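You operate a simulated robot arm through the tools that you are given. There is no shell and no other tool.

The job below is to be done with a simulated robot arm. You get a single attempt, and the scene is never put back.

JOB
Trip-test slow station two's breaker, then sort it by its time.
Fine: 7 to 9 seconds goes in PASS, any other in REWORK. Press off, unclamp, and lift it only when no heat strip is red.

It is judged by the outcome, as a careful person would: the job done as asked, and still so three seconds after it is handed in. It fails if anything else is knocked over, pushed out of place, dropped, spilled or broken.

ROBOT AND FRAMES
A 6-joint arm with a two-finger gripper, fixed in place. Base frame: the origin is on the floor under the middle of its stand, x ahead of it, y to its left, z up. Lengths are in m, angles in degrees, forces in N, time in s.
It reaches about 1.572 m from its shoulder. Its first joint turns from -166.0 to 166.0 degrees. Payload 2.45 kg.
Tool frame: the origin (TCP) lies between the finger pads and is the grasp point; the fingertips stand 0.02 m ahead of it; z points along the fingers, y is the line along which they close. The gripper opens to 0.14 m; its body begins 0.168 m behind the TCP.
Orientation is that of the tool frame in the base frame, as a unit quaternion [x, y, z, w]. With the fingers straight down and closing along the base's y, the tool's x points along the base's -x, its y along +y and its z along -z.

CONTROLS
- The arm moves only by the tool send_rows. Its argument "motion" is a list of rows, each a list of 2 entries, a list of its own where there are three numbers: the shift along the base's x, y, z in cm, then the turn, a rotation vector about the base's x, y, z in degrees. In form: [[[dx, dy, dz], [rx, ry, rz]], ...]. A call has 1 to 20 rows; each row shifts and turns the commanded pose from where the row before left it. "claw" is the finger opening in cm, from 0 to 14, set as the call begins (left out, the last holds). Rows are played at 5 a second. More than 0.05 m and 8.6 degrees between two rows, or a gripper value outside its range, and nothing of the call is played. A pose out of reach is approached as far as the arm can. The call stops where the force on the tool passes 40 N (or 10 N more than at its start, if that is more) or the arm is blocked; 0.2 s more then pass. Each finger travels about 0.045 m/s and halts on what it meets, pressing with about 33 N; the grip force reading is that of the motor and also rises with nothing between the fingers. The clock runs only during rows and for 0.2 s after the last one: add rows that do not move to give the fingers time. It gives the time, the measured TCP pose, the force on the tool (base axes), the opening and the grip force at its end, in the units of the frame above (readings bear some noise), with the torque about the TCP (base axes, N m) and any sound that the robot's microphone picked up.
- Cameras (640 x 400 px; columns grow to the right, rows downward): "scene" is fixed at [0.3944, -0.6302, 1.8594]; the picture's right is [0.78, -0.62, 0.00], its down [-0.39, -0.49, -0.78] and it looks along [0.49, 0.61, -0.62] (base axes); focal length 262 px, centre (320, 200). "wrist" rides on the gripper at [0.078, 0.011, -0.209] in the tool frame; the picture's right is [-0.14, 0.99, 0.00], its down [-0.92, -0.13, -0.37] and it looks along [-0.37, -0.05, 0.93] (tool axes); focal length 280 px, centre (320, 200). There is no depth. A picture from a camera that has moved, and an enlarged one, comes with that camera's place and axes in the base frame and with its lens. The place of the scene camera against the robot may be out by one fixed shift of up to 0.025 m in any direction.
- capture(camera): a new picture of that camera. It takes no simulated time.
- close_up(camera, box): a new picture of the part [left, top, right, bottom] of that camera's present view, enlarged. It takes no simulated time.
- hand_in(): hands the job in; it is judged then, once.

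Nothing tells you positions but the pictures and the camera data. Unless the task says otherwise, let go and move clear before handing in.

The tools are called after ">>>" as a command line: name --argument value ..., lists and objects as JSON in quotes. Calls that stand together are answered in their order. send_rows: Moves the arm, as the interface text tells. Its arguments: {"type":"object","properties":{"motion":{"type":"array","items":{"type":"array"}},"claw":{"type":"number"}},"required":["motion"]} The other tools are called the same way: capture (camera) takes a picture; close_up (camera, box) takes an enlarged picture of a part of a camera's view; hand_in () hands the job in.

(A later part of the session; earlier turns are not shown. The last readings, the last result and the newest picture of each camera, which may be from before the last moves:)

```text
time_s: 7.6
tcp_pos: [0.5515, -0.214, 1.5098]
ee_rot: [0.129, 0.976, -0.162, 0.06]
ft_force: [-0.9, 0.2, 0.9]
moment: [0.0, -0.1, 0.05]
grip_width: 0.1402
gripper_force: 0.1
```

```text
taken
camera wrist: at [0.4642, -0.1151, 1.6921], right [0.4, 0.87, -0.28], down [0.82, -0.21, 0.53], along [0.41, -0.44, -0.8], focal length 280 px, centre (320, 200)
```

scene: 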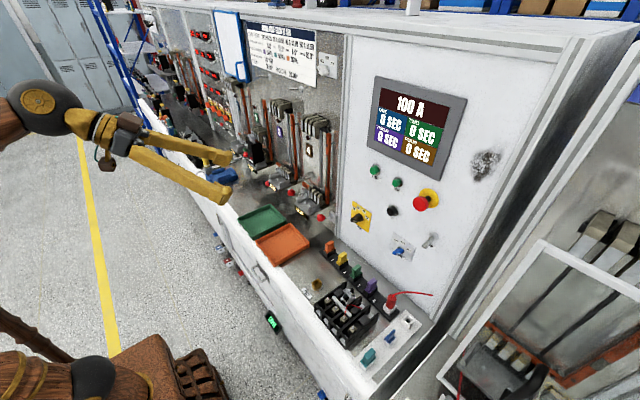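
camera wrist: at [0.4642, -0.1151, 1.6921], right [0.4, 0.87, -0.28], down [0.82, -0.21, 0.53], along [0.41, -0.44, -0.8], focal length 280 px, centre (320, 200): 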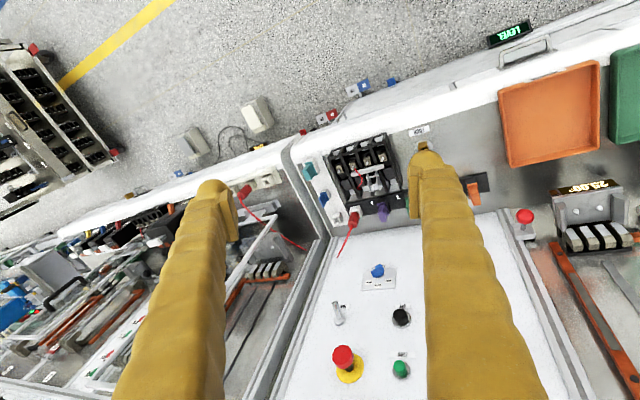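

>>> close_up --camera "wrist" --box '[150, 60, 400, 220]'

>>> close_up --camera "wrist" --box '[0, 180, 240, 400]'

>>> close_up --camera "wrist" --box '[280, 100, 500, 260]'

>>> close_up --camera "wrist" --box '[470, 0, 640, 170]'

>>> close_up --camera "wrist" --box '[300, 250, 440, 400]'

```text
2.50 times, centred on (275, 140) of wrist
camera zoom: at [0.4642, -0.1151, 1.6921], right [0.4, 0.87, -0.28], down [0.82, -0.21, 0.53], along [0.41, -0.44, -0.8], focal length 701 px, centre (432, 350)
```

zoom: 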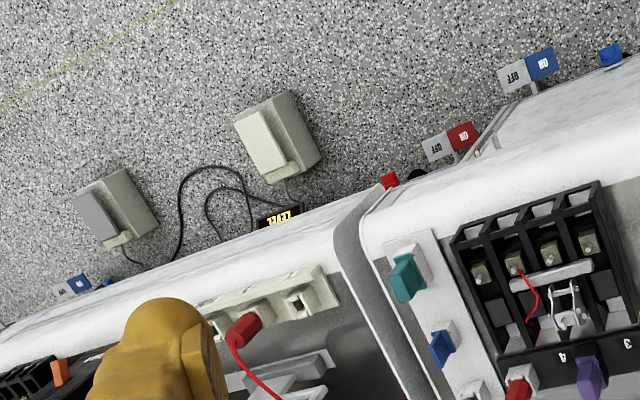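

```text
1.82 times, centred on (120, 290) of wrist
camera zoom: at [0.4642, -0.1151, 1.6921], right [0.4, 0.87, -0.28], down [0.82, -0.21, 0.53], along [0.41, -0.44, -0.8], focal length 510 px, centre (684, 36)
```

zoom: 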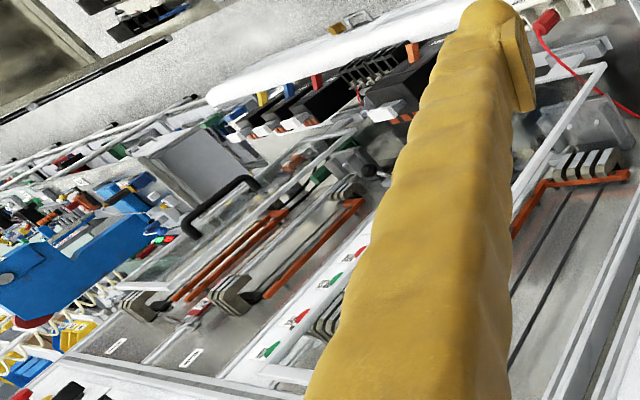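

```text
2.50 times, centred on (390, 180) of wrist
camera zoom: at [0.4642, -0.1151, 1.6921], right [0.4, 0.87, -0.28], down [0.82, -0.21, 0.53], along [0.41, -0.44, -0.8], focal length 701 px, centre (145, 250)
```

zoom: 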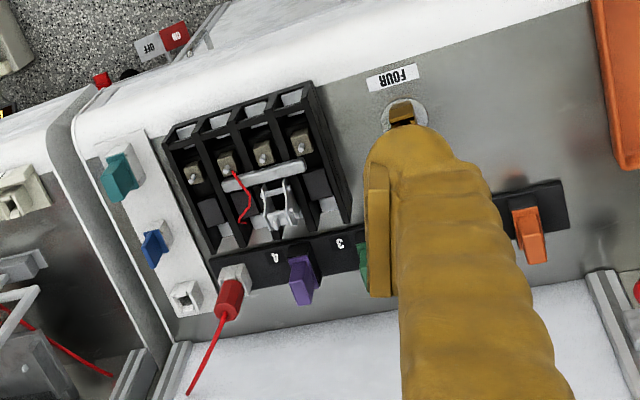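

```text
2.35 times, centred on (555, 85) of wrist
camera zoom: at [0.4642, -0.1151, 1.6921], right [0.4, 0.87, -0.28], down [0.82, -0.21, 0.53], along [0.41, -0.44, -0.8], focal length 660 px, centre (-233, 471)
```

zoom: 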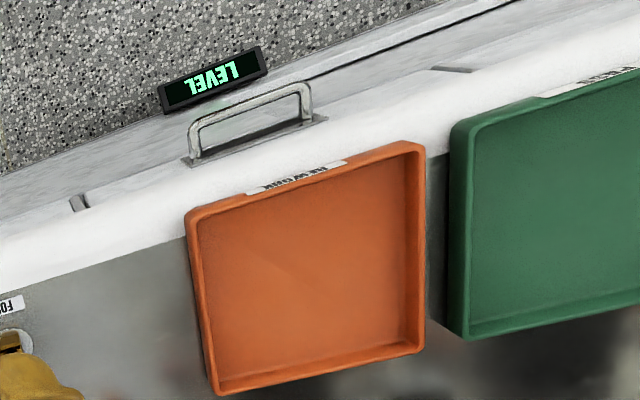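

```text
2.67 times, centred on (370, 325) of wrist
camera zoom: at [0.4642, -0.1151, 1.6921], right [0.4, 0.87, -0.28], down [0.82, -0.21, 0.53], along [0.41, -0.44, -0.8], focal length 748 px, centre (187, -133)
```

zoom: 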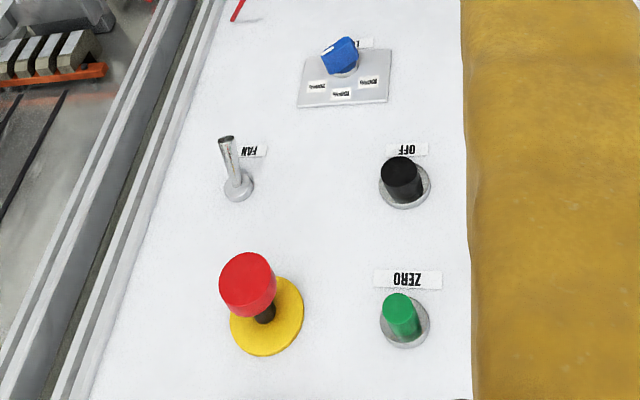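

The right bay measures pulses (SET 320 A), and the left bay is beyond the arm's reach. The reachable bay with seconds timers, heat strips and the PASS/REWORK trays is the centre one, so I take its station 2 (50 A breaker) as "slow station two". I'll move the camera in front of station 2 for a closer look.

>>> send_rows --motion '[[[0, 4.5, 0], [0, -8, 0]], [[0, 4.5, 0], [0, -8, 0]], [[0, 4.5, 0], [0, -8, 0]], [[0, 4.5, 0], [0, -8, 0]], [[0, 4.5, 0], [0, -8, 0]], [[0, 4.5, 0], [0, -8, 0]], [[0, 4.5, 0], [0, 0, 8]], [[0, 4.5, 0], [0, 0, 8]], [[0, 4.5, 0], [0, 0, 8]], [[0, 4.5, 0], [0, 0, 0]], [[0, 4.5, 0], [0, 0, 0]], [[0, 4.5, -2], [0, 0, 0]], [[0, 4.5, -2], [0, 0, 0]], [[0, 0, -2], [0, 0, 0]]]'

>>> capture --camera "wrist"

>>> capture --camera "scene"

```text
time_s: 10.6
tcp_pos: [0.5497, 0.3689, 1.4503]
ee_rot: [0.0, 0.887, 0.0, 0.462]
ft_force: [-1.1, 0.1, -0.2]
moment: [0.02, -0.05, 0.02]
grip_width: 0.1403
gripper_force: 0.1
```

```text
taken
camera wrist: at [0.3342, 0.3803, 1.5072], right [0.08, 0.99, 0.11], down [0.23, -0.13, 0.97], along [0.97, -0.05, -0.23], focal length 280 px, centre (320, 200)
```

wrist: 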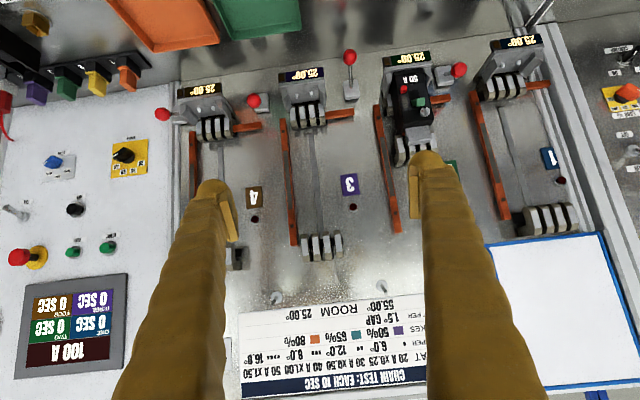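

```text
taken
```

scene: 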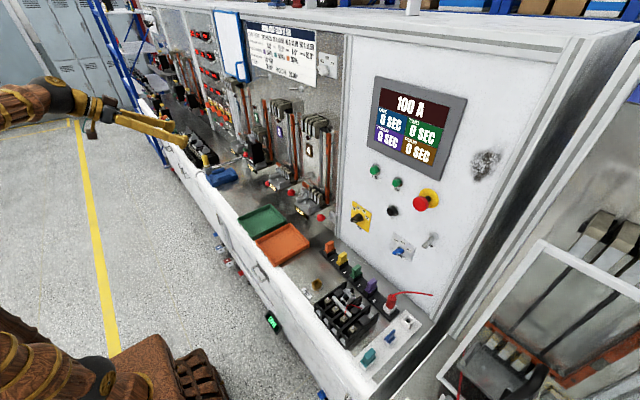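

>>> close_up --camera "wrist" --box '[330, 30, 490, 180]'

>>> close_up --camera "wrist" --box '[150, 50, 370, 170]'

>>> close_up --camera "wrist" --box '[380, 40, 470, 110]'

>>> close_up --camera "wrist" --box '[460, 20, 620, 240]'

>>> close_up --camera "wrist" --box '[250, 160, 440, 300]'

>>> close_up --camera "wrist" --box '[0, 100, 170, 260]'

```text
2.67 times, centred on (410, 105) of wrist
camera zoom: at [0.3342, 0.3803, 1.5072], right [0.08, 0.99, 0.11], down [0.23, -0.13, 0.97], along [0.97, -0.05, -0.23], focal length 748 px, centre (80, 453)
```

zoom: 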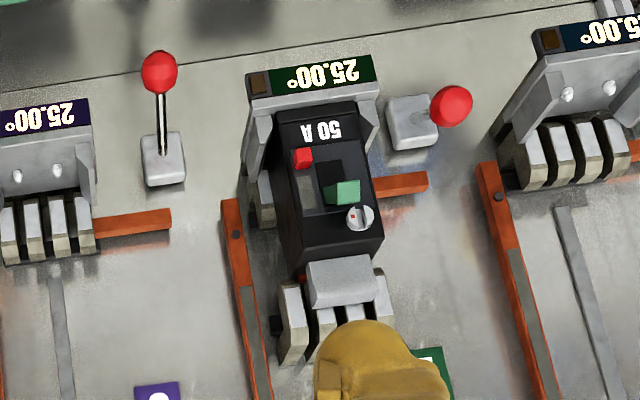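

```text
2.91 times, centred on (260, 110) of wrist
camera zoom: at [0.3342, 0.3803, 1.5072], right [0.08, 0.99, 0.11], down [0.23, -0.13, 0.97], along [0.97, -0.05, -0.23], focal length 816 px, centre (494, 462)
```

zoom: 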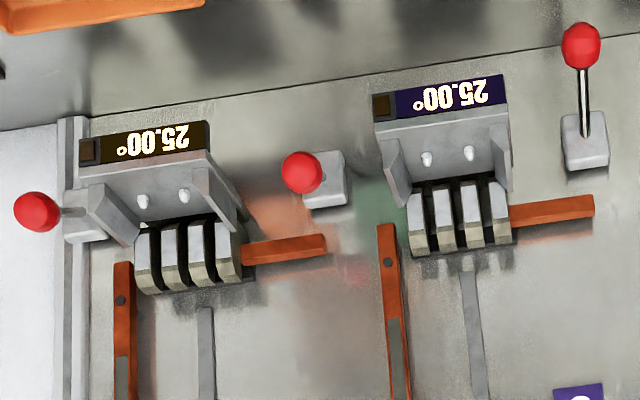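

```text
5.71 times, centred on (425, 75) of wrist
camera zoom: at [0.3342, 0.3803, 1.5072], right [0.08, 0.99, 0.11], down [0.23, -0.13, 0.97], along [0.97, -0.05, -0.23], focal length 1602 px, centre (-280, 914)
```

zoom: 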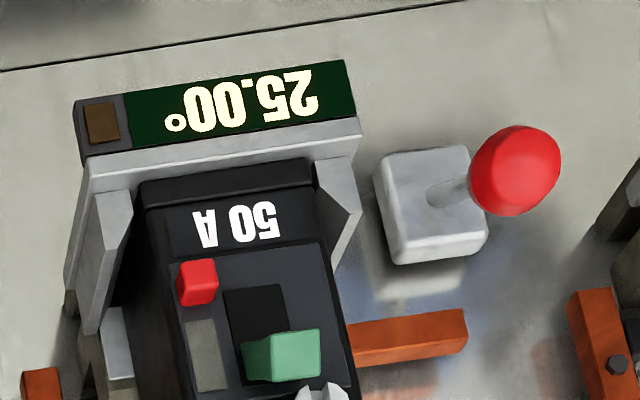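

```text
1.82 times, centred on (540, 130) of wrist
camera zoom: at [0.3342, 0.3803, 1.5072], right [0.08, 0.99, 0.11], down [0.23, -0.13, 0.97], along [0.97, -0.05, -0.23], focal length 510 px, centre (-80, 327)
```

zoom: 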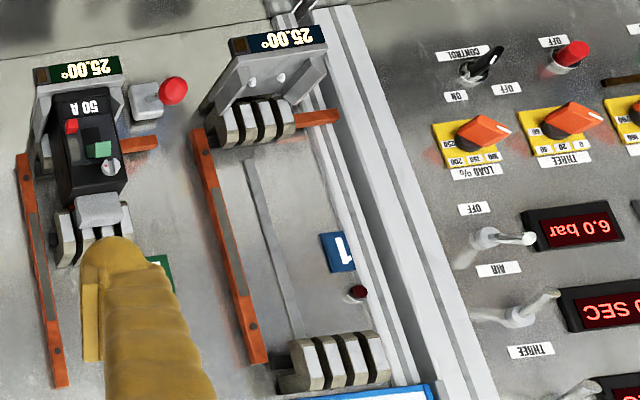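

```text
2.86 times, centred on (345, 230) of wrist
camera zoom: at [0.3342, 0.3803, 1.5072], right [0.08, 0.99, 0.11], down [0.23, -0.13, 0.97], along [0.97, -0.05, -0.23], focal length 801 px, centre (249, 114)
```

zoom: 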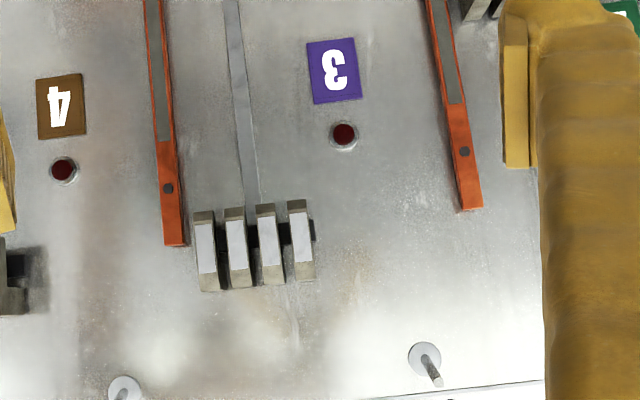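

```text
2.50 times, centred on (85, 180) of wrist
camera zoom: at [0.3342, 0.3803, 1.5072], right [0.08, 0.99, 0.11], down [0.23, -0.13, 0.97], along [0.97, -0.05, -0.23], focal length 701 px, centre (908, 250)
```

zoom: 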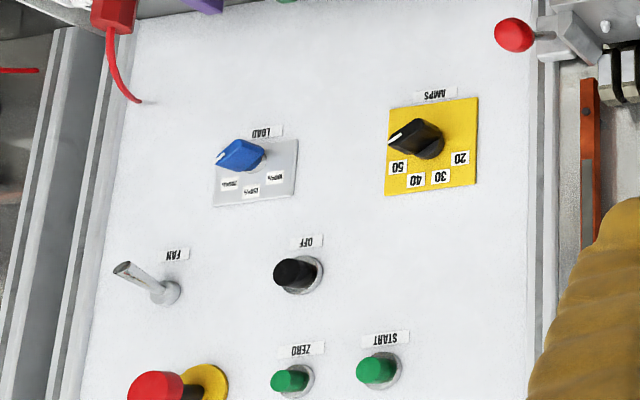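

I've triangulated from two wrist views: station 2's clamp lever ball (the only one pushed down) is at about (0.928, 0.462, 1.02), the breaker handle at (0.879, 0.581, 1.196), START at (0.989, -0.189, 1.403) and OFF at (0.99, -0.287, 1.295). AMPS 50 and LOAD 200 % match the displayed 100 A. Next I'll view the breaker and the heat strips close up before starting.

>>> send_rows --motion '[[[1, 4, -2], [0, 0, 0]], [[1, 4, -2], [0, 0, 0]], [[1, 4, -2], [0, 0, 0]], [[1, 4, -2], [0, 0, 0]], [[1, 4, -2], [0, 0, 0]]]'

>>> capture --camera "wrist"

>>> close_up --camera "scene" --box '[310, 40, 350, 85]'

```text
time_s: 12.0
tcp_pos: [0.6264, 0.5389, 1.3716]
ee_rot: [0.028, 0.884, -0.003, 0.467]
ft_force: [-1.2, -0.6, 0.6]
moment: [-0.02, -0.07, 0.0]
grip_width: 0.1402
gripper_force: 0.1
stopped in row 5: the arm was blocked; the commanded pose is now the measured one
```

```text
taken
camera wrist: at [0.4111, 0.5605, 1.4259], right [0.13, 0.98, 0.13], down [0.21, -0.16, 0.97], along [0.97, -0.09, -0.22], focal length 280 px, centre (320, 200)
```

wrist: 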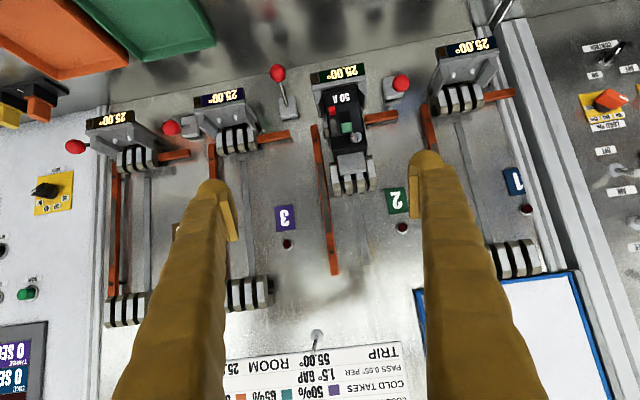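

```text
8.89 times, centred on (330, 62) of scene
camera zoom: at [0.3944, -0.6302, 1.8594], right [0.78, -0.62, 0.0], down [-0.39, -0.49, -0.78], along [0.49, 0.61, -0.62], focal length 2333 px, centre (231, 1422)
```

zoom: 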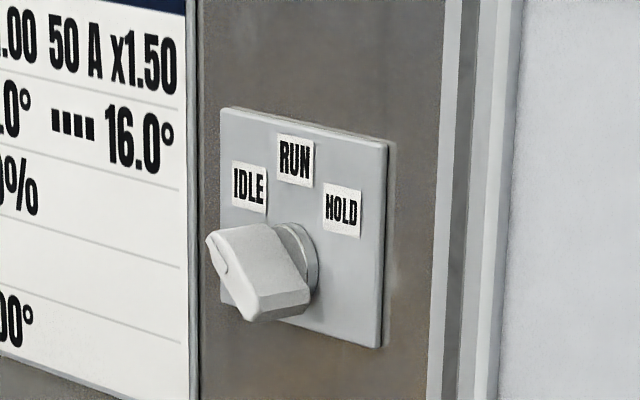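

The arm reported being blocked in free space, so I'll check its posture for a joint limit or contact.

>>> capture --camera "scene"

>>> close_up --camera "scene" --box '[0, 50, 260, 230]'

>>> close_up --camera "wrist" --box '[290, 55, 420, 205]'

>>> close_up --camera "wrist" --box '[310, 60, 390, 150]'

```text
taken
```

scene: 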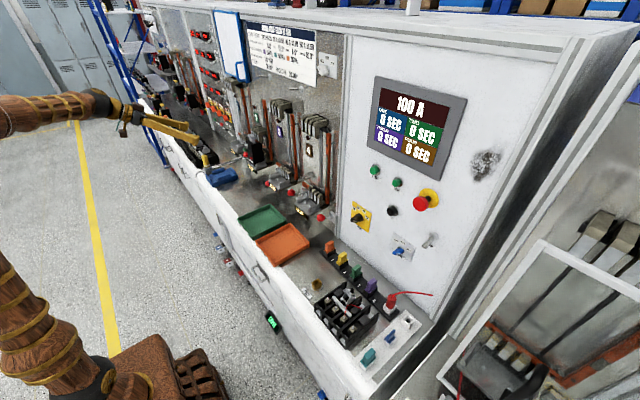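

```text
2.22 times, centred on (130, 140) of scene
camera zoom: at [0.3944, -0.6302, 1.8594], right [0.78, -0.62, 0.0], down [-0.39, -0.49, -0.78], along [0.49, 0.61, -0.62], focal length 583 px, centre (742, 333)
```

zoom: 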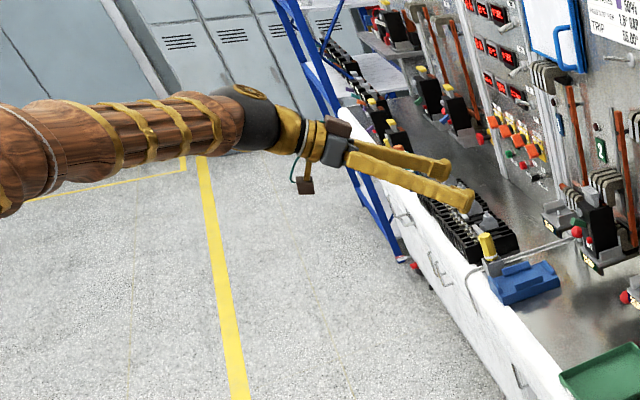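

```text
2.67 times, centred on (355, 130) of wrist
camera zoom: at [0.4111, 0.5605, 1.4259], right [0.13, 0.98, 0.13], down [0.21, -0.16, 0.97], along [0.97, -0.09, -0.22], focal length 748 px, centre (227, 387)
```

zoom: 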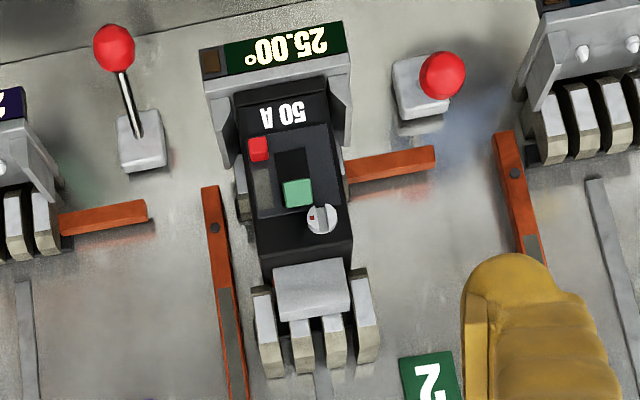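

```text
4.44 times, centred on (350, 105) of wrist
camera zoom: at [0.4111, 0.5605, 1.4259], right [0.13, 0.98, 0.13], down [0.21, -0.16, 0.97], along [0.97, -0.09, -0.22], focal length 1246 px, centre (187, 622)
```

zoom: 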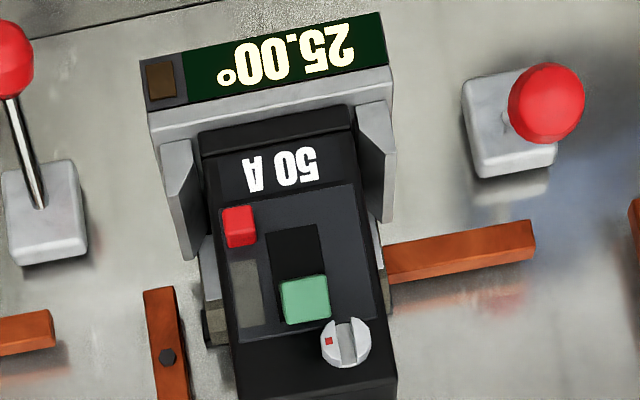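

The breaker's handle is at the top of its slot (ON), it reads 50 A and all strips are grey; the block looks like an arm joint limit in that folded pose. Next I'll close the fingers and go to a spot in front of START, pointing straight at the panel.

>>> send_rows --motion '[[[0, -4, 0.5], [-1.2, 0.7, 3.0]], [[0, -4.5, 0.5], [0, 0, 0]], [[0, -4.5, 0.5], [0, 0, 0]], [[0, -4.5, 0.5], [0, 0, 0]], [[0, -4.5, 0.5], [0, 0, 0]], [[0, -4.5, 0.5], [0, -4.3, 0]], [[0, -4.5, 0], [0, -4.3, 0]], [[0, -4.5, 0], [0, -4.3, 0]], [[0, -4.5, 0], [0, -4.3, 0]], [[0, -4.5, 0], [0, -4.3, 0]], [[0, -4.5, 0], [0, -4.3, 0]], [[0, -4.5, 0], [0, -4.3, 0]], [[0, -4.5, 0], [0, -4.3, 0]], [[0, -4.5, 0], [0, 0, 0]], [[0, -4.5, 0], [0, 0, 0]], [[0, -4.5, 0], [0, 0, 0]]]' --claw 0

>>> capture --camera "wrist"

>>> capture --camera "scene"

```text
time_s: 15.4
tcp_pos: [0.6106, 0.0389, 1.3819]
ee_rot: [-0.007, 0.712, -0.005, 0.702]
ft_force: [-0.6, -0.2, 0.2]
moment: [0.02, -0.02, -0.01]
grip_width: 0.0
gripper_force: 29.0
out of reach, approached as far as the arm can: row 12, 13, 14, 15, 16
```

```text
taken
camera wrist: at [0.4012, 0.0472, 1.3069], right [0.0, 0.99, 0.12], down [-0.36, -0.12, 0.93], along [0.93, -0.04, 0.35], focal length 280 px, centre (320, 200)
```

wrist: 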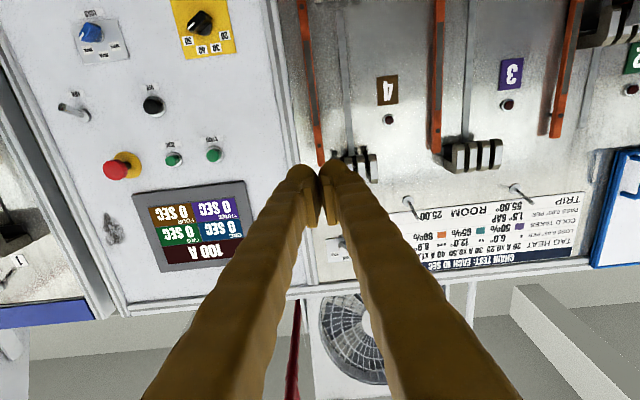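

```text
taken
```

scene: 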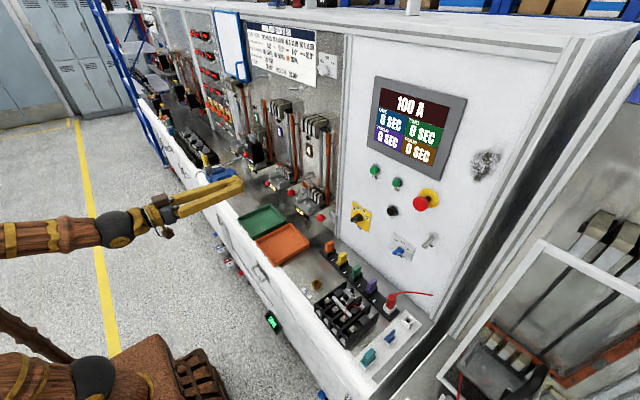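

The spot was too close in to reach with that orientation; extending forward toward the panel should fix it. I'll advance x to a safe standoff and then read the actual pose.

>>> send_rows --motion '[[[4, 0, 0], [0, 0, 0]], [[4, 0, 0], [0, 0, 0]], [[4, 0, 0], [0, 0, 0]], [[4, 0, 0], [0, 0, 0]], [[4, 0, 0], [0, 0, 0]], [[0, 0, 0], [0, 0, 0]], [[0, 0, 0], [0, 0, 0]]]' --claw 0

>>> capture --camera "wrist"

>>> capture --camera "scene"

```text
time_s: 17.0
tcp_pos: [0.8033, 0.0759, 1.3874]
ee_rot: [-0.008, 0.712, -0.003, 0.702]
ft_force: [0.6, -0.2, -0.4]
moment: [0.01, -0.02, 0.02]
grip_width: 0.0
gripper_force: 29.4
out of reach, approached as far as the arm can: row 1, 2, 3, 4, 5
```

```text
taken
camera wrist: at [0.5943, 0.0836, 1.3131], right [-0.01, 0.99, 0.12], down [-0.35, -0.12, 0.93], along [0.93, -0.04, 0.35], focal length 280 px, centre (320, 200)
```

wrist: 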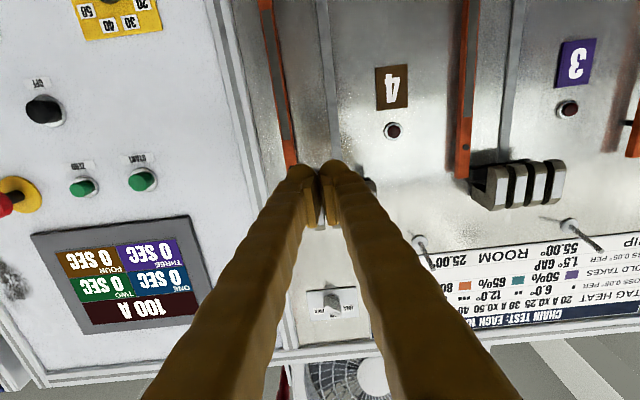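

```text
taken
```

scene: 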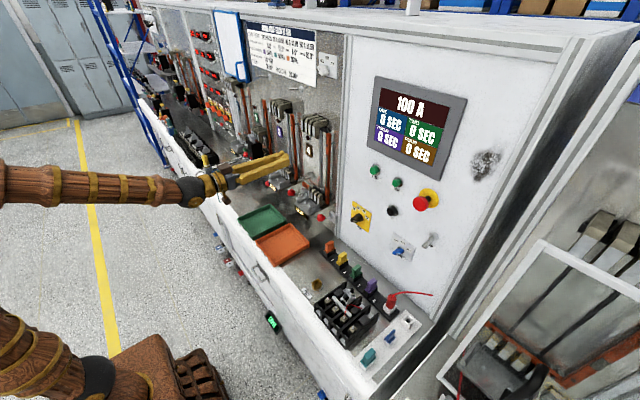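

The arm seems stuck near a wrist singularity when pointing straight along the forearm. I'll pitch the tool 30° downward, which is still fine for pressing buttons.

>>> send_rows --motion '[[[0, 0, 0], [0, 7.5, 0]], [[0, 0, 0], [0, 7.5, 0]], [[0, 0, 0], [0, 7.5, 0]], [[0, 0, 0], [0, 7.5, 0]], [[0, 0, 0], [0, 0, 0]], [[0, 0, 0], [0, 0, 0]]]' --claw 0

>>> capture --camera "wrist"

>>> capture --camera "scene"

```text
time_s: 18.4
tcp_pos: [0.8075, 0.0598, 1.3929]
ee_rot: [0.002, 0.824, -0.016, 0.567]
ft_force: [0.0, -0.6, -0.4]
moment: [0.01, -0.03, 0.0]
grip_width: 0.0
gripper_force: 29.4
out of reach, approached as far as the arm can: row 3, 4
```

```text
taken
camera wrist: at [0.5849, 0.076, 1.3952], right [0.07, 0.99, 0.1], down [-0.02, -0.1, 0.99], along [1.0, -0.07, 0.01], focal length 280 px, centre (320, 200)
```

wrist: 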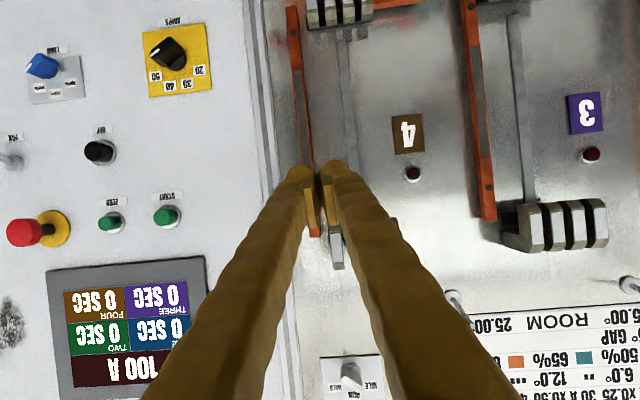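

```text
taken
```

scene: 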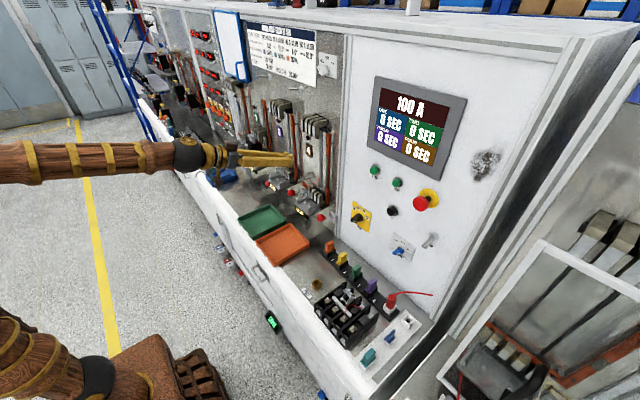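

The forearm itself slopes about 18° down, so the tool is nearly parallel with it (wrist singularity). I'll pitch the tool further down to get away from that.

>>> send_rows --motion '[[[-1, 0, 0], [0, 7, 0]], [[-1, 0, 0], [0, 7, 0]], [[0, 0, 0], [0, 4, 0]], [[0, 0, 0], [0, 0, 0]], [[0, 0, 0], [0, 0, 0]], [[0, 0, 0], [0, 0, 0]]]' --claw 0

```text
time_s: 19.8
tcp_pos: [0.7917, 0.0556, 1.3953]
ee_rot: [0.001, 0.902, -0.017, 0.43]
ft_force: [-0.5, -0.4, 0.9]
moment: [-0.01, 0.0, 0.02]
grip_width: 0.0002
gripper_force: 29.3
out of reach, approached as far as the arm can: row 1
```

The commanded pose now follows properly. I'll slide right at this pitch to line up one finger with START.

>>> send_rows --motion '[[[0, -4.5, 0], [1.7, 0, 0.9]], [[0, -4.5, 0], [0, 0, 0]], [[0, -4.5, 0], [0, 0, 0]], [[1, -4.5, 0.4], [0, 0, 0]], [[1, -4.5, 0.4], [0, 0, 0]], [[2, 0, 0], [0, 0, 0]], [[0, 0, 0], [0, 0, 0]]]' --claw 0

>>> capture --camera "wrist"

>>> capture --camera "scene"

```text
time_s: 21.4
tcp_pos: [0.8281, -0.1677, 1.4033]
ee_rot: [-0.001, 0.903, 0.001, 0.43]
ft_force: [-0.2, 0.1, 0.2]
moment: [-0.01, -0.02, 0.01]
grip_width: 0.0
gripper_force: 29.7
```

```text
taken
camera wrist: at [0.617, -0.1561, 1.4744], right [0.08, 0.99, 0.11], down [0.29, -0.13, 0.95], along [0.95, -0.05, -0.3], focal length 280 px, centre (320, 200)
```

wrist: 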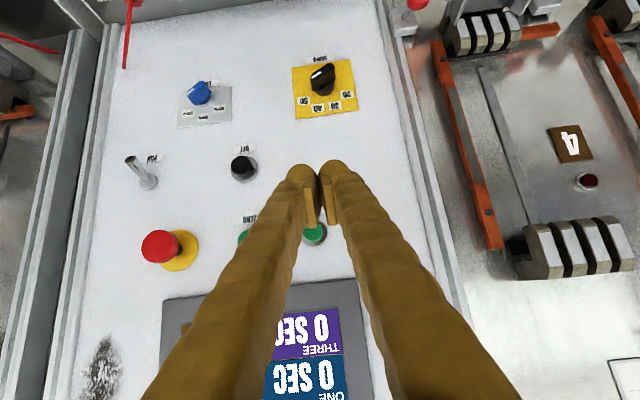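

```text
taken
```

scene: 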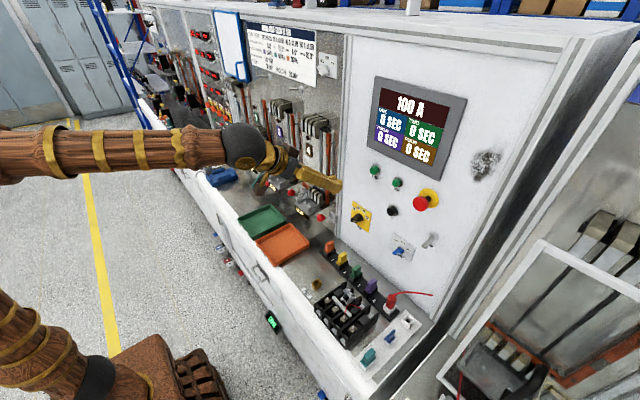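

START projects to the same place from this view, about (0.989, -0.188, 1.404). I'll shift slightly so one finger is centred on it and approach to just before contact.

>>> send_rows --motion '[[[3, -0.8, 0], [0, 0, 0]], [[4, 0, 0], [0, 0, 0]], [[3, 0, 0], [0, 0, 0]], [[1.5, 0, 0], [0, 0, 0]], [[0.5, 0, 0], [0, 0, 0]]]' --claw 0

>>> capture --camera "wrist"

>>> close_up --camera "scene" --box '[330, 80, 470, 230]'

```text
time_s: 22.6
tcp_pos: [0.9531, -0.1782, 1.4041]
ee_rot: [-0.001, 0.903, 0.001, 0.43]
ft_force: [-0.4, -0.8, 0.5]
moment: [-0.02, 0.0, 0.03]
grip_width: 0.0001
gripper_force: 29.4
```

```text
taken
camera wrist: at [0.7407, -0.1664, 1.4757], right [0.08, 0.99, 0.11], down [0.29, -0.13, 0.95], along [0.95, -0.05, -0.3], focal length 280 px, centre (320, 200)
```

wrist: 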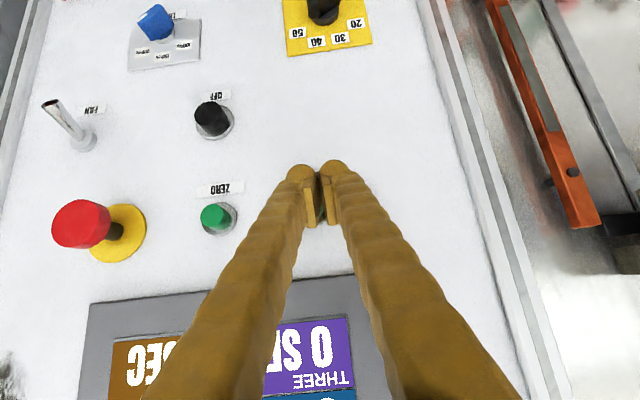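

```text
2.67 times, centred on (400, 155) of scene
camera zoom: at [0.3944, -0.6302, 1.8594], right [0.78, -0.62, 0.0], down [-0.39, -0.49, -0.78], along [0.49, 0.61, -0.62], focal length 700 px, centre (107, 320)
```

zoom: 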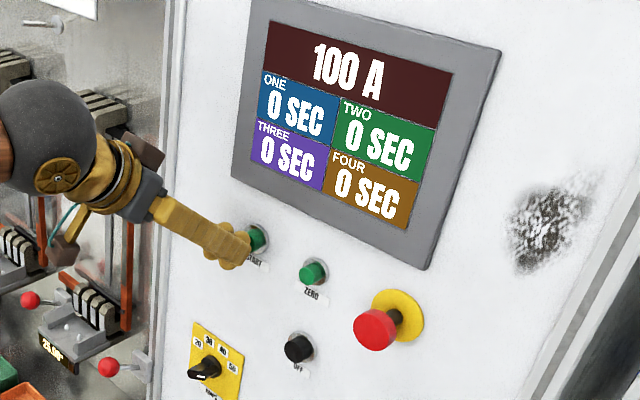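

The fingertip is right at START with no contact yet. I'll raise it half a centimetre and push in slowly, watching the force.

>>> send_rows --motion '[[[0.3, 0, 0.5], [0, 0, 0]], [[0.4, 0, 0], [0, 0, 0]], [[0.4, 0, 0], [0, 0, 0]], [[0.4, 0, 0], [0, 0, 0]]]' --claw 0

>>> close_up --camera "scene" --box '[330, 80, 470, 230]'

```text
time_s: 23.6
tcp_pos: [0.9645, -0.178, 1.4078]
ee_rot: [-0.001, 0.903, 0.0, 0.43]
ft_force: [-36.3, -1.1, -5.4]
moment: [0.09, 0.02, -0.4]
grip_width: 0.0003
gripper_force: 30.1
heard: click
```

```text
2.67 times, centred on (400, 155) of scene
camera zoom: at [0.3944, -0.6302, 1.8594], right [0.78, -0.62, 0.0], down [-0.39, -0.49, -0.78], along [0.49, 0.61, -0.62], focal length 700 px, centre (107, 320)
```

zoom: 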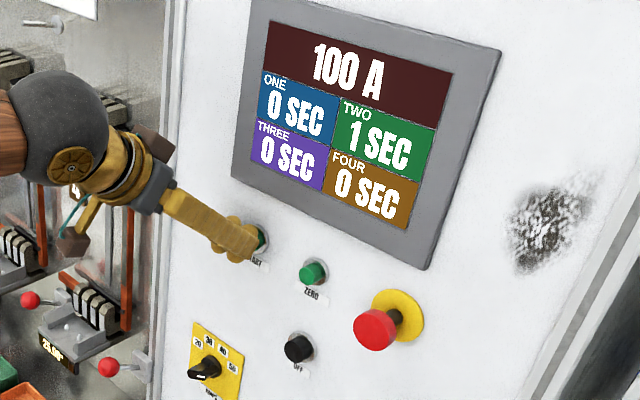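

START clicked and timer TWO is counting. I'll back off and watch it in short steps while hovering near OFF.

>>> send_rows --motion '[[[-1.5, 0, 0], [0, 0, 0]], [[-3, 0, 0], [0, 0, 0]], [[-2, -2, -1], [0, 0, 0]], [[0, -4, -3], [0, 0, 0]]]' --claw 0

>>> capture --camera "scene"

>>> close_up --camera "scene" --box '[365, 70, 475, 170]'

>>> close_up --camera "scene" --box '[225, 70, 345, 230]'

```text
time_s: 24.6
tcp_pos: [0.8974, -0.2355, 1.369]
ee_rot: [-0.001, 0.902, 0.001, 0.432]
ft_force: [0.0, -0.5, -0.2]
moment: [0.0, -0.02, -0.03]
grip_width: 0.0002
gripper_force: 28.9
```

```text
taken
```

scene: 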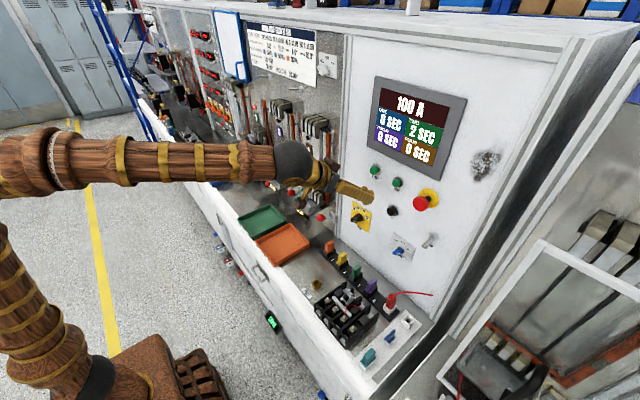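

```text
4.00 times, centred on (420, 120) of scene
camera zoom: at [0.3944, -0.6302, 1.8594], right [0.78, -0.62, 0.0], down [-0.39, -0.49, -0.78], along [0.49, 0.61, -0.62], focal length 1050 px, centre (-80, 520)
```

zoom: 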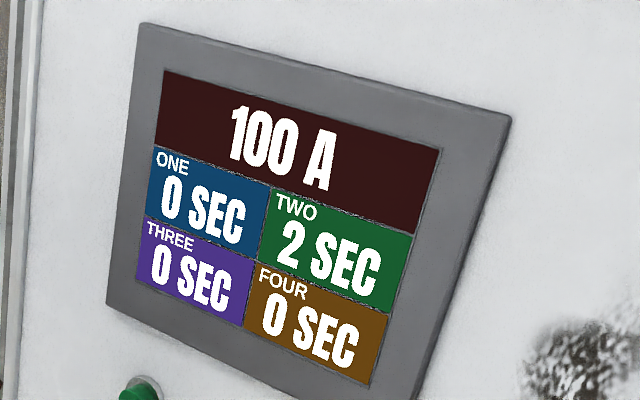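

```text
2.50 times, centred on (285, 150) of scene
camera zoom: at [0.3944, -0.6302, 1.8594], right [0.78, -0.62, 0.0], down [-0.39, -0.49, -0.78], along [0.49, 0.61, -0.62], focal length 656 px, centre (408, 325)
```

zoom: 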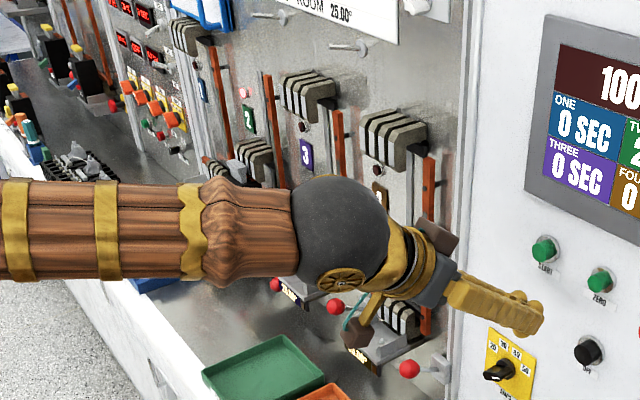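

Timer TWO reads 2 s and the station lamp is lit. I'll line up with OFF and keep watching the timer.

>>> send_rows --motion '[[[0, -2, -3], [0, 0, 0]], [[0, -1.8, -3], [0, 0, 0]], [[1, 0, -1], [0, 0, 0]], [[1, 0, 0], [0, 0, 0]], [[0, 0, 0], [0, 0, 0]]]' --claw 0

>>> close_up --camera "scene" --box '[325, 70, 475, 270]'

>>> capture --camera "wrist"

```text
time_s: 25.8
tcp_pos: [0.9212, -0.2749, 1.2989]
ee_rot: [-0.002, 0.903, 0.0, 0.43]
ft_force: [-0.3, -0.2, -0.6]
moment: [0.05, 0.02, -0.02]
grip_width: 0.0
gripper_force: 30.0
```

```text
2.00 times, centred on (400, 170) of scene
camera zoom: at [0.3944, -0.6302, 1.8594], right [0.78, -0.62, 0.0], down [-0.39, -0.49, -0.78], along [0.49, 0.61, -0.62], focal length 525 px, centre (160, 260)
```

zoom: 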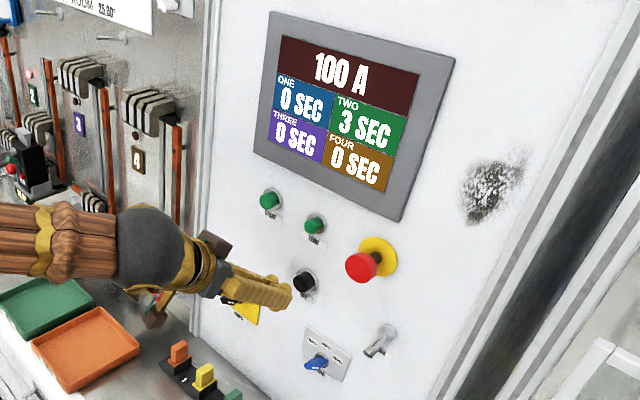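

```text
taken
camera wrist: at [0.7102, -0.2628, 1.3697], right [0.08, 0.99, 0.11], down [0.29, -0.13, 0.95], along [0.95, -0.05, -0.3], focal length 280 px, centre (320, 200)
```

wrist: 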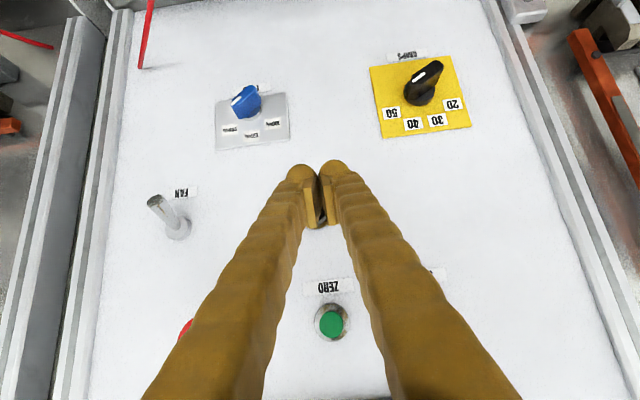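

Timer TWO reads 3 s; OFF is lined up behind the closed fingertips. I'll keep waiting.

>>> send_rows --motion '[[[0, 0, 0], [0, 0, 0]], [[0, 0, 0], [0, 0, 0]], [[0, 0, 0], [0, 0, 0]], [[0, 0, 0], [0, 0, 0]], [[0, 0, 0], [0, 0, 0]], [[0, 0, 0], [0, 0, 0]], [[0, 0, 0], [0, 0, 0]], [[0, 0, 0], [0, 0, 0]], [[0, 0, 0], [0, 0, 0]], [[0, 0, 0], [0, 0, 0]]]' --claw 0

>>> close_up --camera "scene" --box '[365, 70, 475, 170]'

>>> close_up --camera "scene" --box '[225, 90, 315, 180]'

```text
time_s: 28.0
tcp_pos: [0.9217, -0.2732, 1.2979]
ee_rot: [-0.001, 0.903, 0.001, 0.431]
ft_force: [0.4, -0.5, 0.1]
moment: [-0.01, 0.02, -0.01]
grip_width: 0.0
gripper_force: 29.7
```

```text
4.00 times, centred on (420, 120) of scene
camera zoom: at [0.3944, -0.6302, 1.8594], right [0.78, -0.62, 0.0], down [-0.39, -0.49, -0.78], along [0.49, 0.61, -0.62], focal length 1050 px, centre (-80, 520)
```

zoom: 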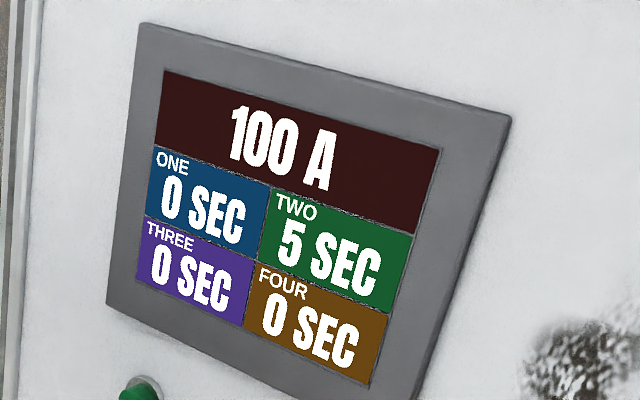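

```text
4.44 times, centred on (270, 135) of scene
camera zoom: at [0.3944, -0.6302, 1.8594], right [0.78, -0.62, 0.0], down [-0.39, -0.49, -0.78], along [0.49, 0.61, -0.62], focal length 1167 px, centre (542, 489)
```

zoom: 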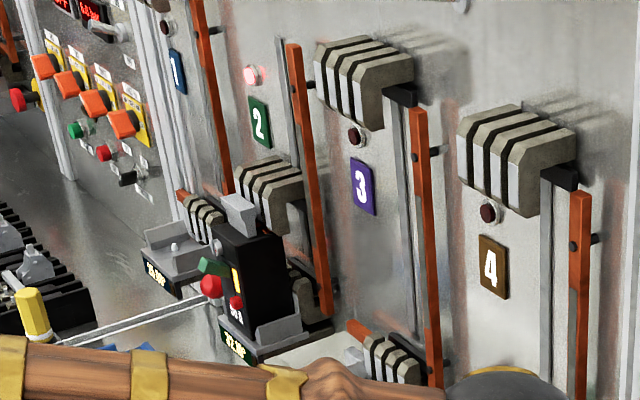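

>>> send_rows --motion '[[[0, 0, 0], [0, 0, 0]], [[0, 0, 0], [0, 0, 0]], [[0, 0, 0], [0, 0, 0]], [[0, 0, 0], [0, 0, 0]], [[0, 0, 0], [0, 0, 0]], [[0, 0, 0], [0, 0, 0]], [[0, 0, 0], [0, 0, 0]], [[0, 0, 0], [0, 0, 0]]]' --claw 0

>>> close_up --camera "scene" --box '[365, 70, 475, 170]'

>>> close_up --camera "scene" --box '[225, 90, 315, 180]'

```text
time_s: 29.8
tcp_pos: [0.9218, -0.2748, 1.298]
ee_rot: [-0.001, 0.903, 0.0, 0.43]
ft_force: [-0.3, -0.3, 1.2]
moment: [-0.02, -0.01, -0.03]
grip_width: 0.0003
gripper_force: 29.6
```

```text
4.00 times, centred on (420, 120) of scene
camera zoom: at [0.3944, -0.6302, 1.8594], right [0.78, -0.62, 0.0], down [-0.39, -0.49, -0.78], along [0.49, 0.61, -0.62], focal length 1050 px, centre (-80, 520)
```

zoom: 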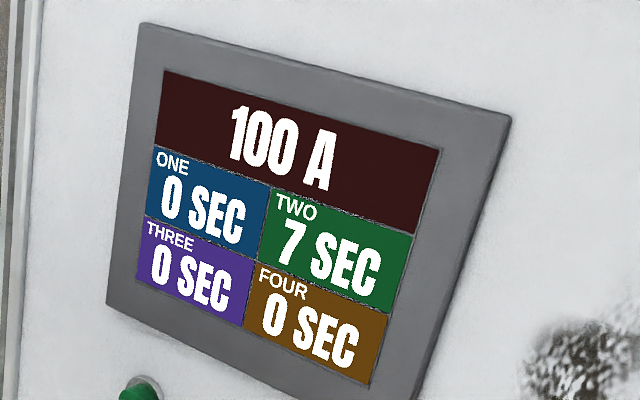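

```text
4.44 times, centred on (270, 135) of scene
camera zoom: at [0.3944, -0.6302, 1.8594], right [0.78, -0.62, 0.0], down [-0.39, -0.49, -0.78], along [0.49, 0.61, -0.62], focal length 1167 px, centre (542, 489)
```

zoom: 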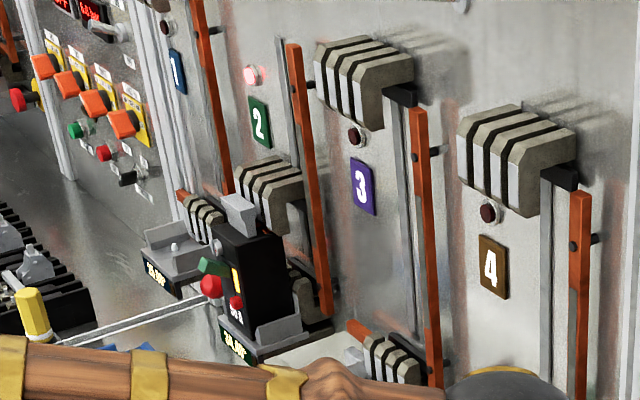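

Timer TWO is at 7 s and not tripped yet (lamp still lit). I'll step in about one-second increments now.

>>> send_rows --motion '[[[0, 0, 0], [0, 0, 0]], [[0, 0, 0], [0, 0, 0]], [[0, 0, 0], [0, 0, 0]], [[0, 0, 0], [0, 0, 0]]]' --claw 0

>>> close_up --camera "scene" --box '[365, 70, 475, 170]'

>>> close_up --camera "scene" --box '[225, 90, 315, 180]'

```text
time_s: 30.8
tcp_pos: [0.9211, -0.2735, 1.2975]
ee_rot: [-0.001, 0.903, 0.0, 0.431]
ft_force: [0.6, 0.7, -0.7]
moment: [-0.01, 0.02, -0.04]
grip_width: 0.0
gripper_force: 29.5
```

```text
4.00 times, centred on (420, 120) of scene
camera zoom: at [0.3944, -0.6302, 1.8594], right [0.78, -0.62, 0.0], down [-0.39, -0.49, -0.78], along [0.49, 0.61, -0.62], focal length 1050 px, centre (-80, 520)
```

zoom: 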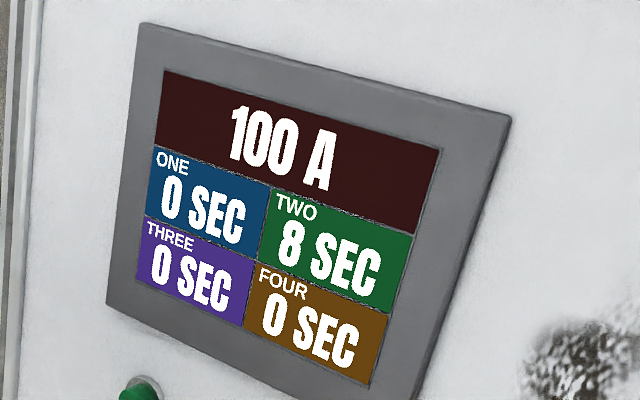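

```text
4.44 times, centred on (270, 135) of scene
camera zoom: at [0.3944, -0.6302, 1.8594], right [0.78, -0.62, 0.0], down [-0.39, -0.49, -0.78], along [0.49, 0.61, -0.62], focal length 1167 px, centre (542, 489)
```

zoom: 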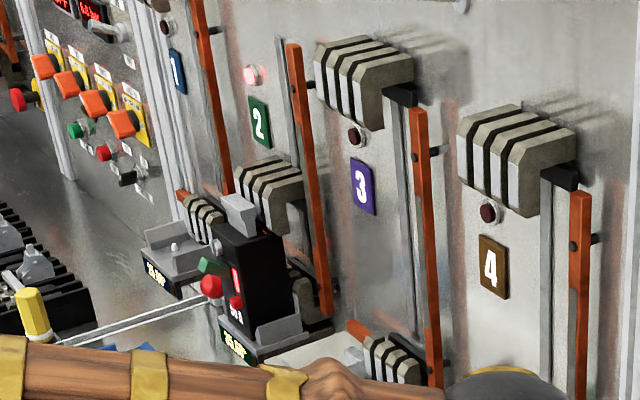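

The breaker's own heat strip has turned red and the timer is at 8 s, still running.

>>> send_rows --motion '[[[0, 0, 0], [0, 0, 0]], [[0, 0, 0], [0, 0, 0]], [[0, 0, 0], [0, 0, 0]]]' --claw 0

>>> close_up --camera "scene" --box '[365, 70, 475, 170]'

>>> close_up --camera "scene" --box '[225, 90, 315, 180]'

```text
time_s: 31.6
tcp_pos: [0.9214, -0.2744, 1.2978]
ee_rot: [0.0, 0.903, 0.0, 0.43]
ft_force: [0.0, 0.0, -0.6]
moment: [-0.02, 0.0, -0.03]
grip_width: 0.0002
gripper_force: 29.0
```

```text
4.00 times, centred on (420, 120) of scene
camera zoom: at [0.3944, -0.6302, 1.8594], right [0.78, -0.62, 0.0], down [-0.39, -0.49, -0.78], along [0.49, 0.61, -0.62], focal length 1050 px, centre (-80, 520)
```

zoom: 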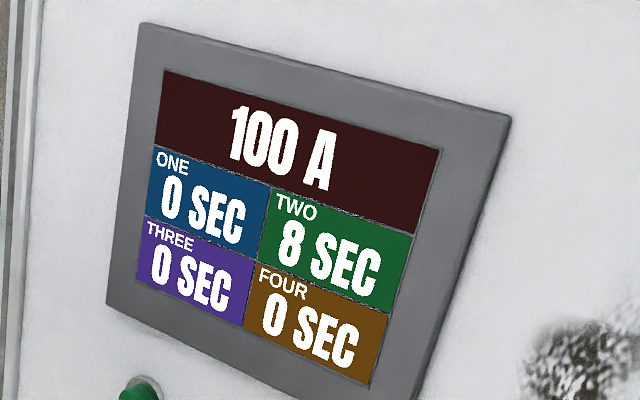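

```text
4.44 times, centred on (270, 135) of scene
camera zoom: at [0.3944, -0.6302, 1.8594], right [0.78, -0.62, 0.0], down [-0.39, -0.49, -0.78], along [0.49, 0.61, -0.62], focal length 1167 px, centre (542, 489)
```

zoom: 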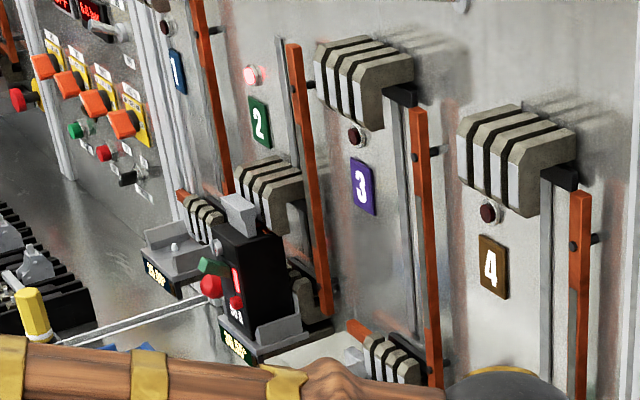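

>>> send_rows --motion '[[[0, 0, 0], [0, 0, 0]], [[0, 0, 0], [0, 0, 0]], [[0, 0, 0], [0, 0, 0]], [[0, 0, 0], [0, 0, 0]], [[0, 0, 0], [0, 0, 0]]]' --claw 0

>>> close_up --camera "scene" --box '[365, 70, 475, 170]'

>>> close_up --camera "scene" --box '[225, 90, 315, 180]'

```text
time_s: 32.8
tcp_pos: [0.9213, -0.2736, 1.2981]
ee_rot: [0.0, 0.903, 0.0, 0.43]
ft_force: [-0.5, 0.5, 0.8]
moment: [0.0, 0.0, 0.0]
grip_width: 0.0002
gripper_force: 29.9
```

```text
4.00 times, centred on (420, 120) of scene
camera zoom: at [0.3944, -0.6302, 1.8594], right [0.78, -0.62, 0.0], down [-0.39, -0.49, -0.78], along [0.49, 0.61, -0.62], focal length 1050 px, centre (-80, 520)
```

zoom: 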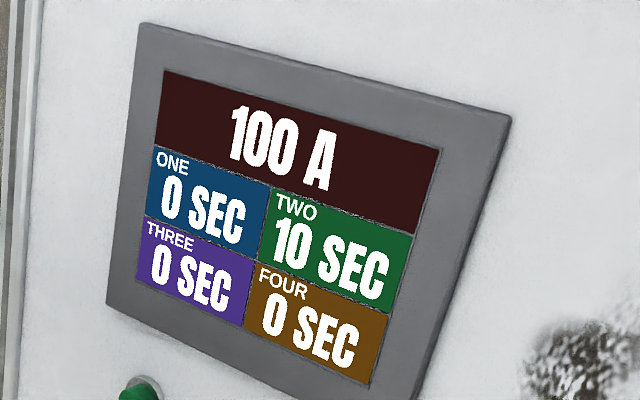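

```text
4.44 times, centred on (270, 135) of scene
camera zoom: at [0.3944, -0.6302, 1.8594], right [0.78, -0.62, 0.0], down [-0.39, -0.49, -0.78], along [0.49, 0.61, -0.62], focal length 1167 px, centre (542, 489)
```

zoom: 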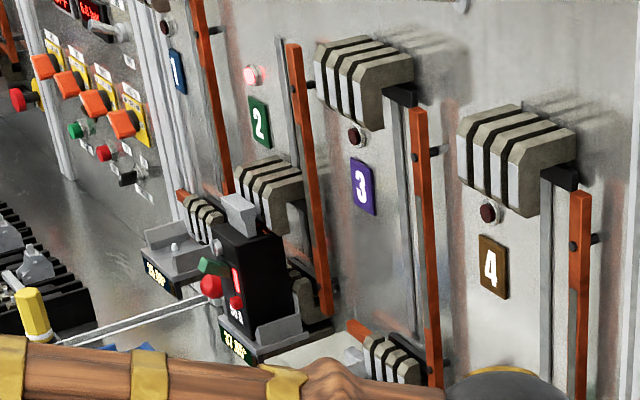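

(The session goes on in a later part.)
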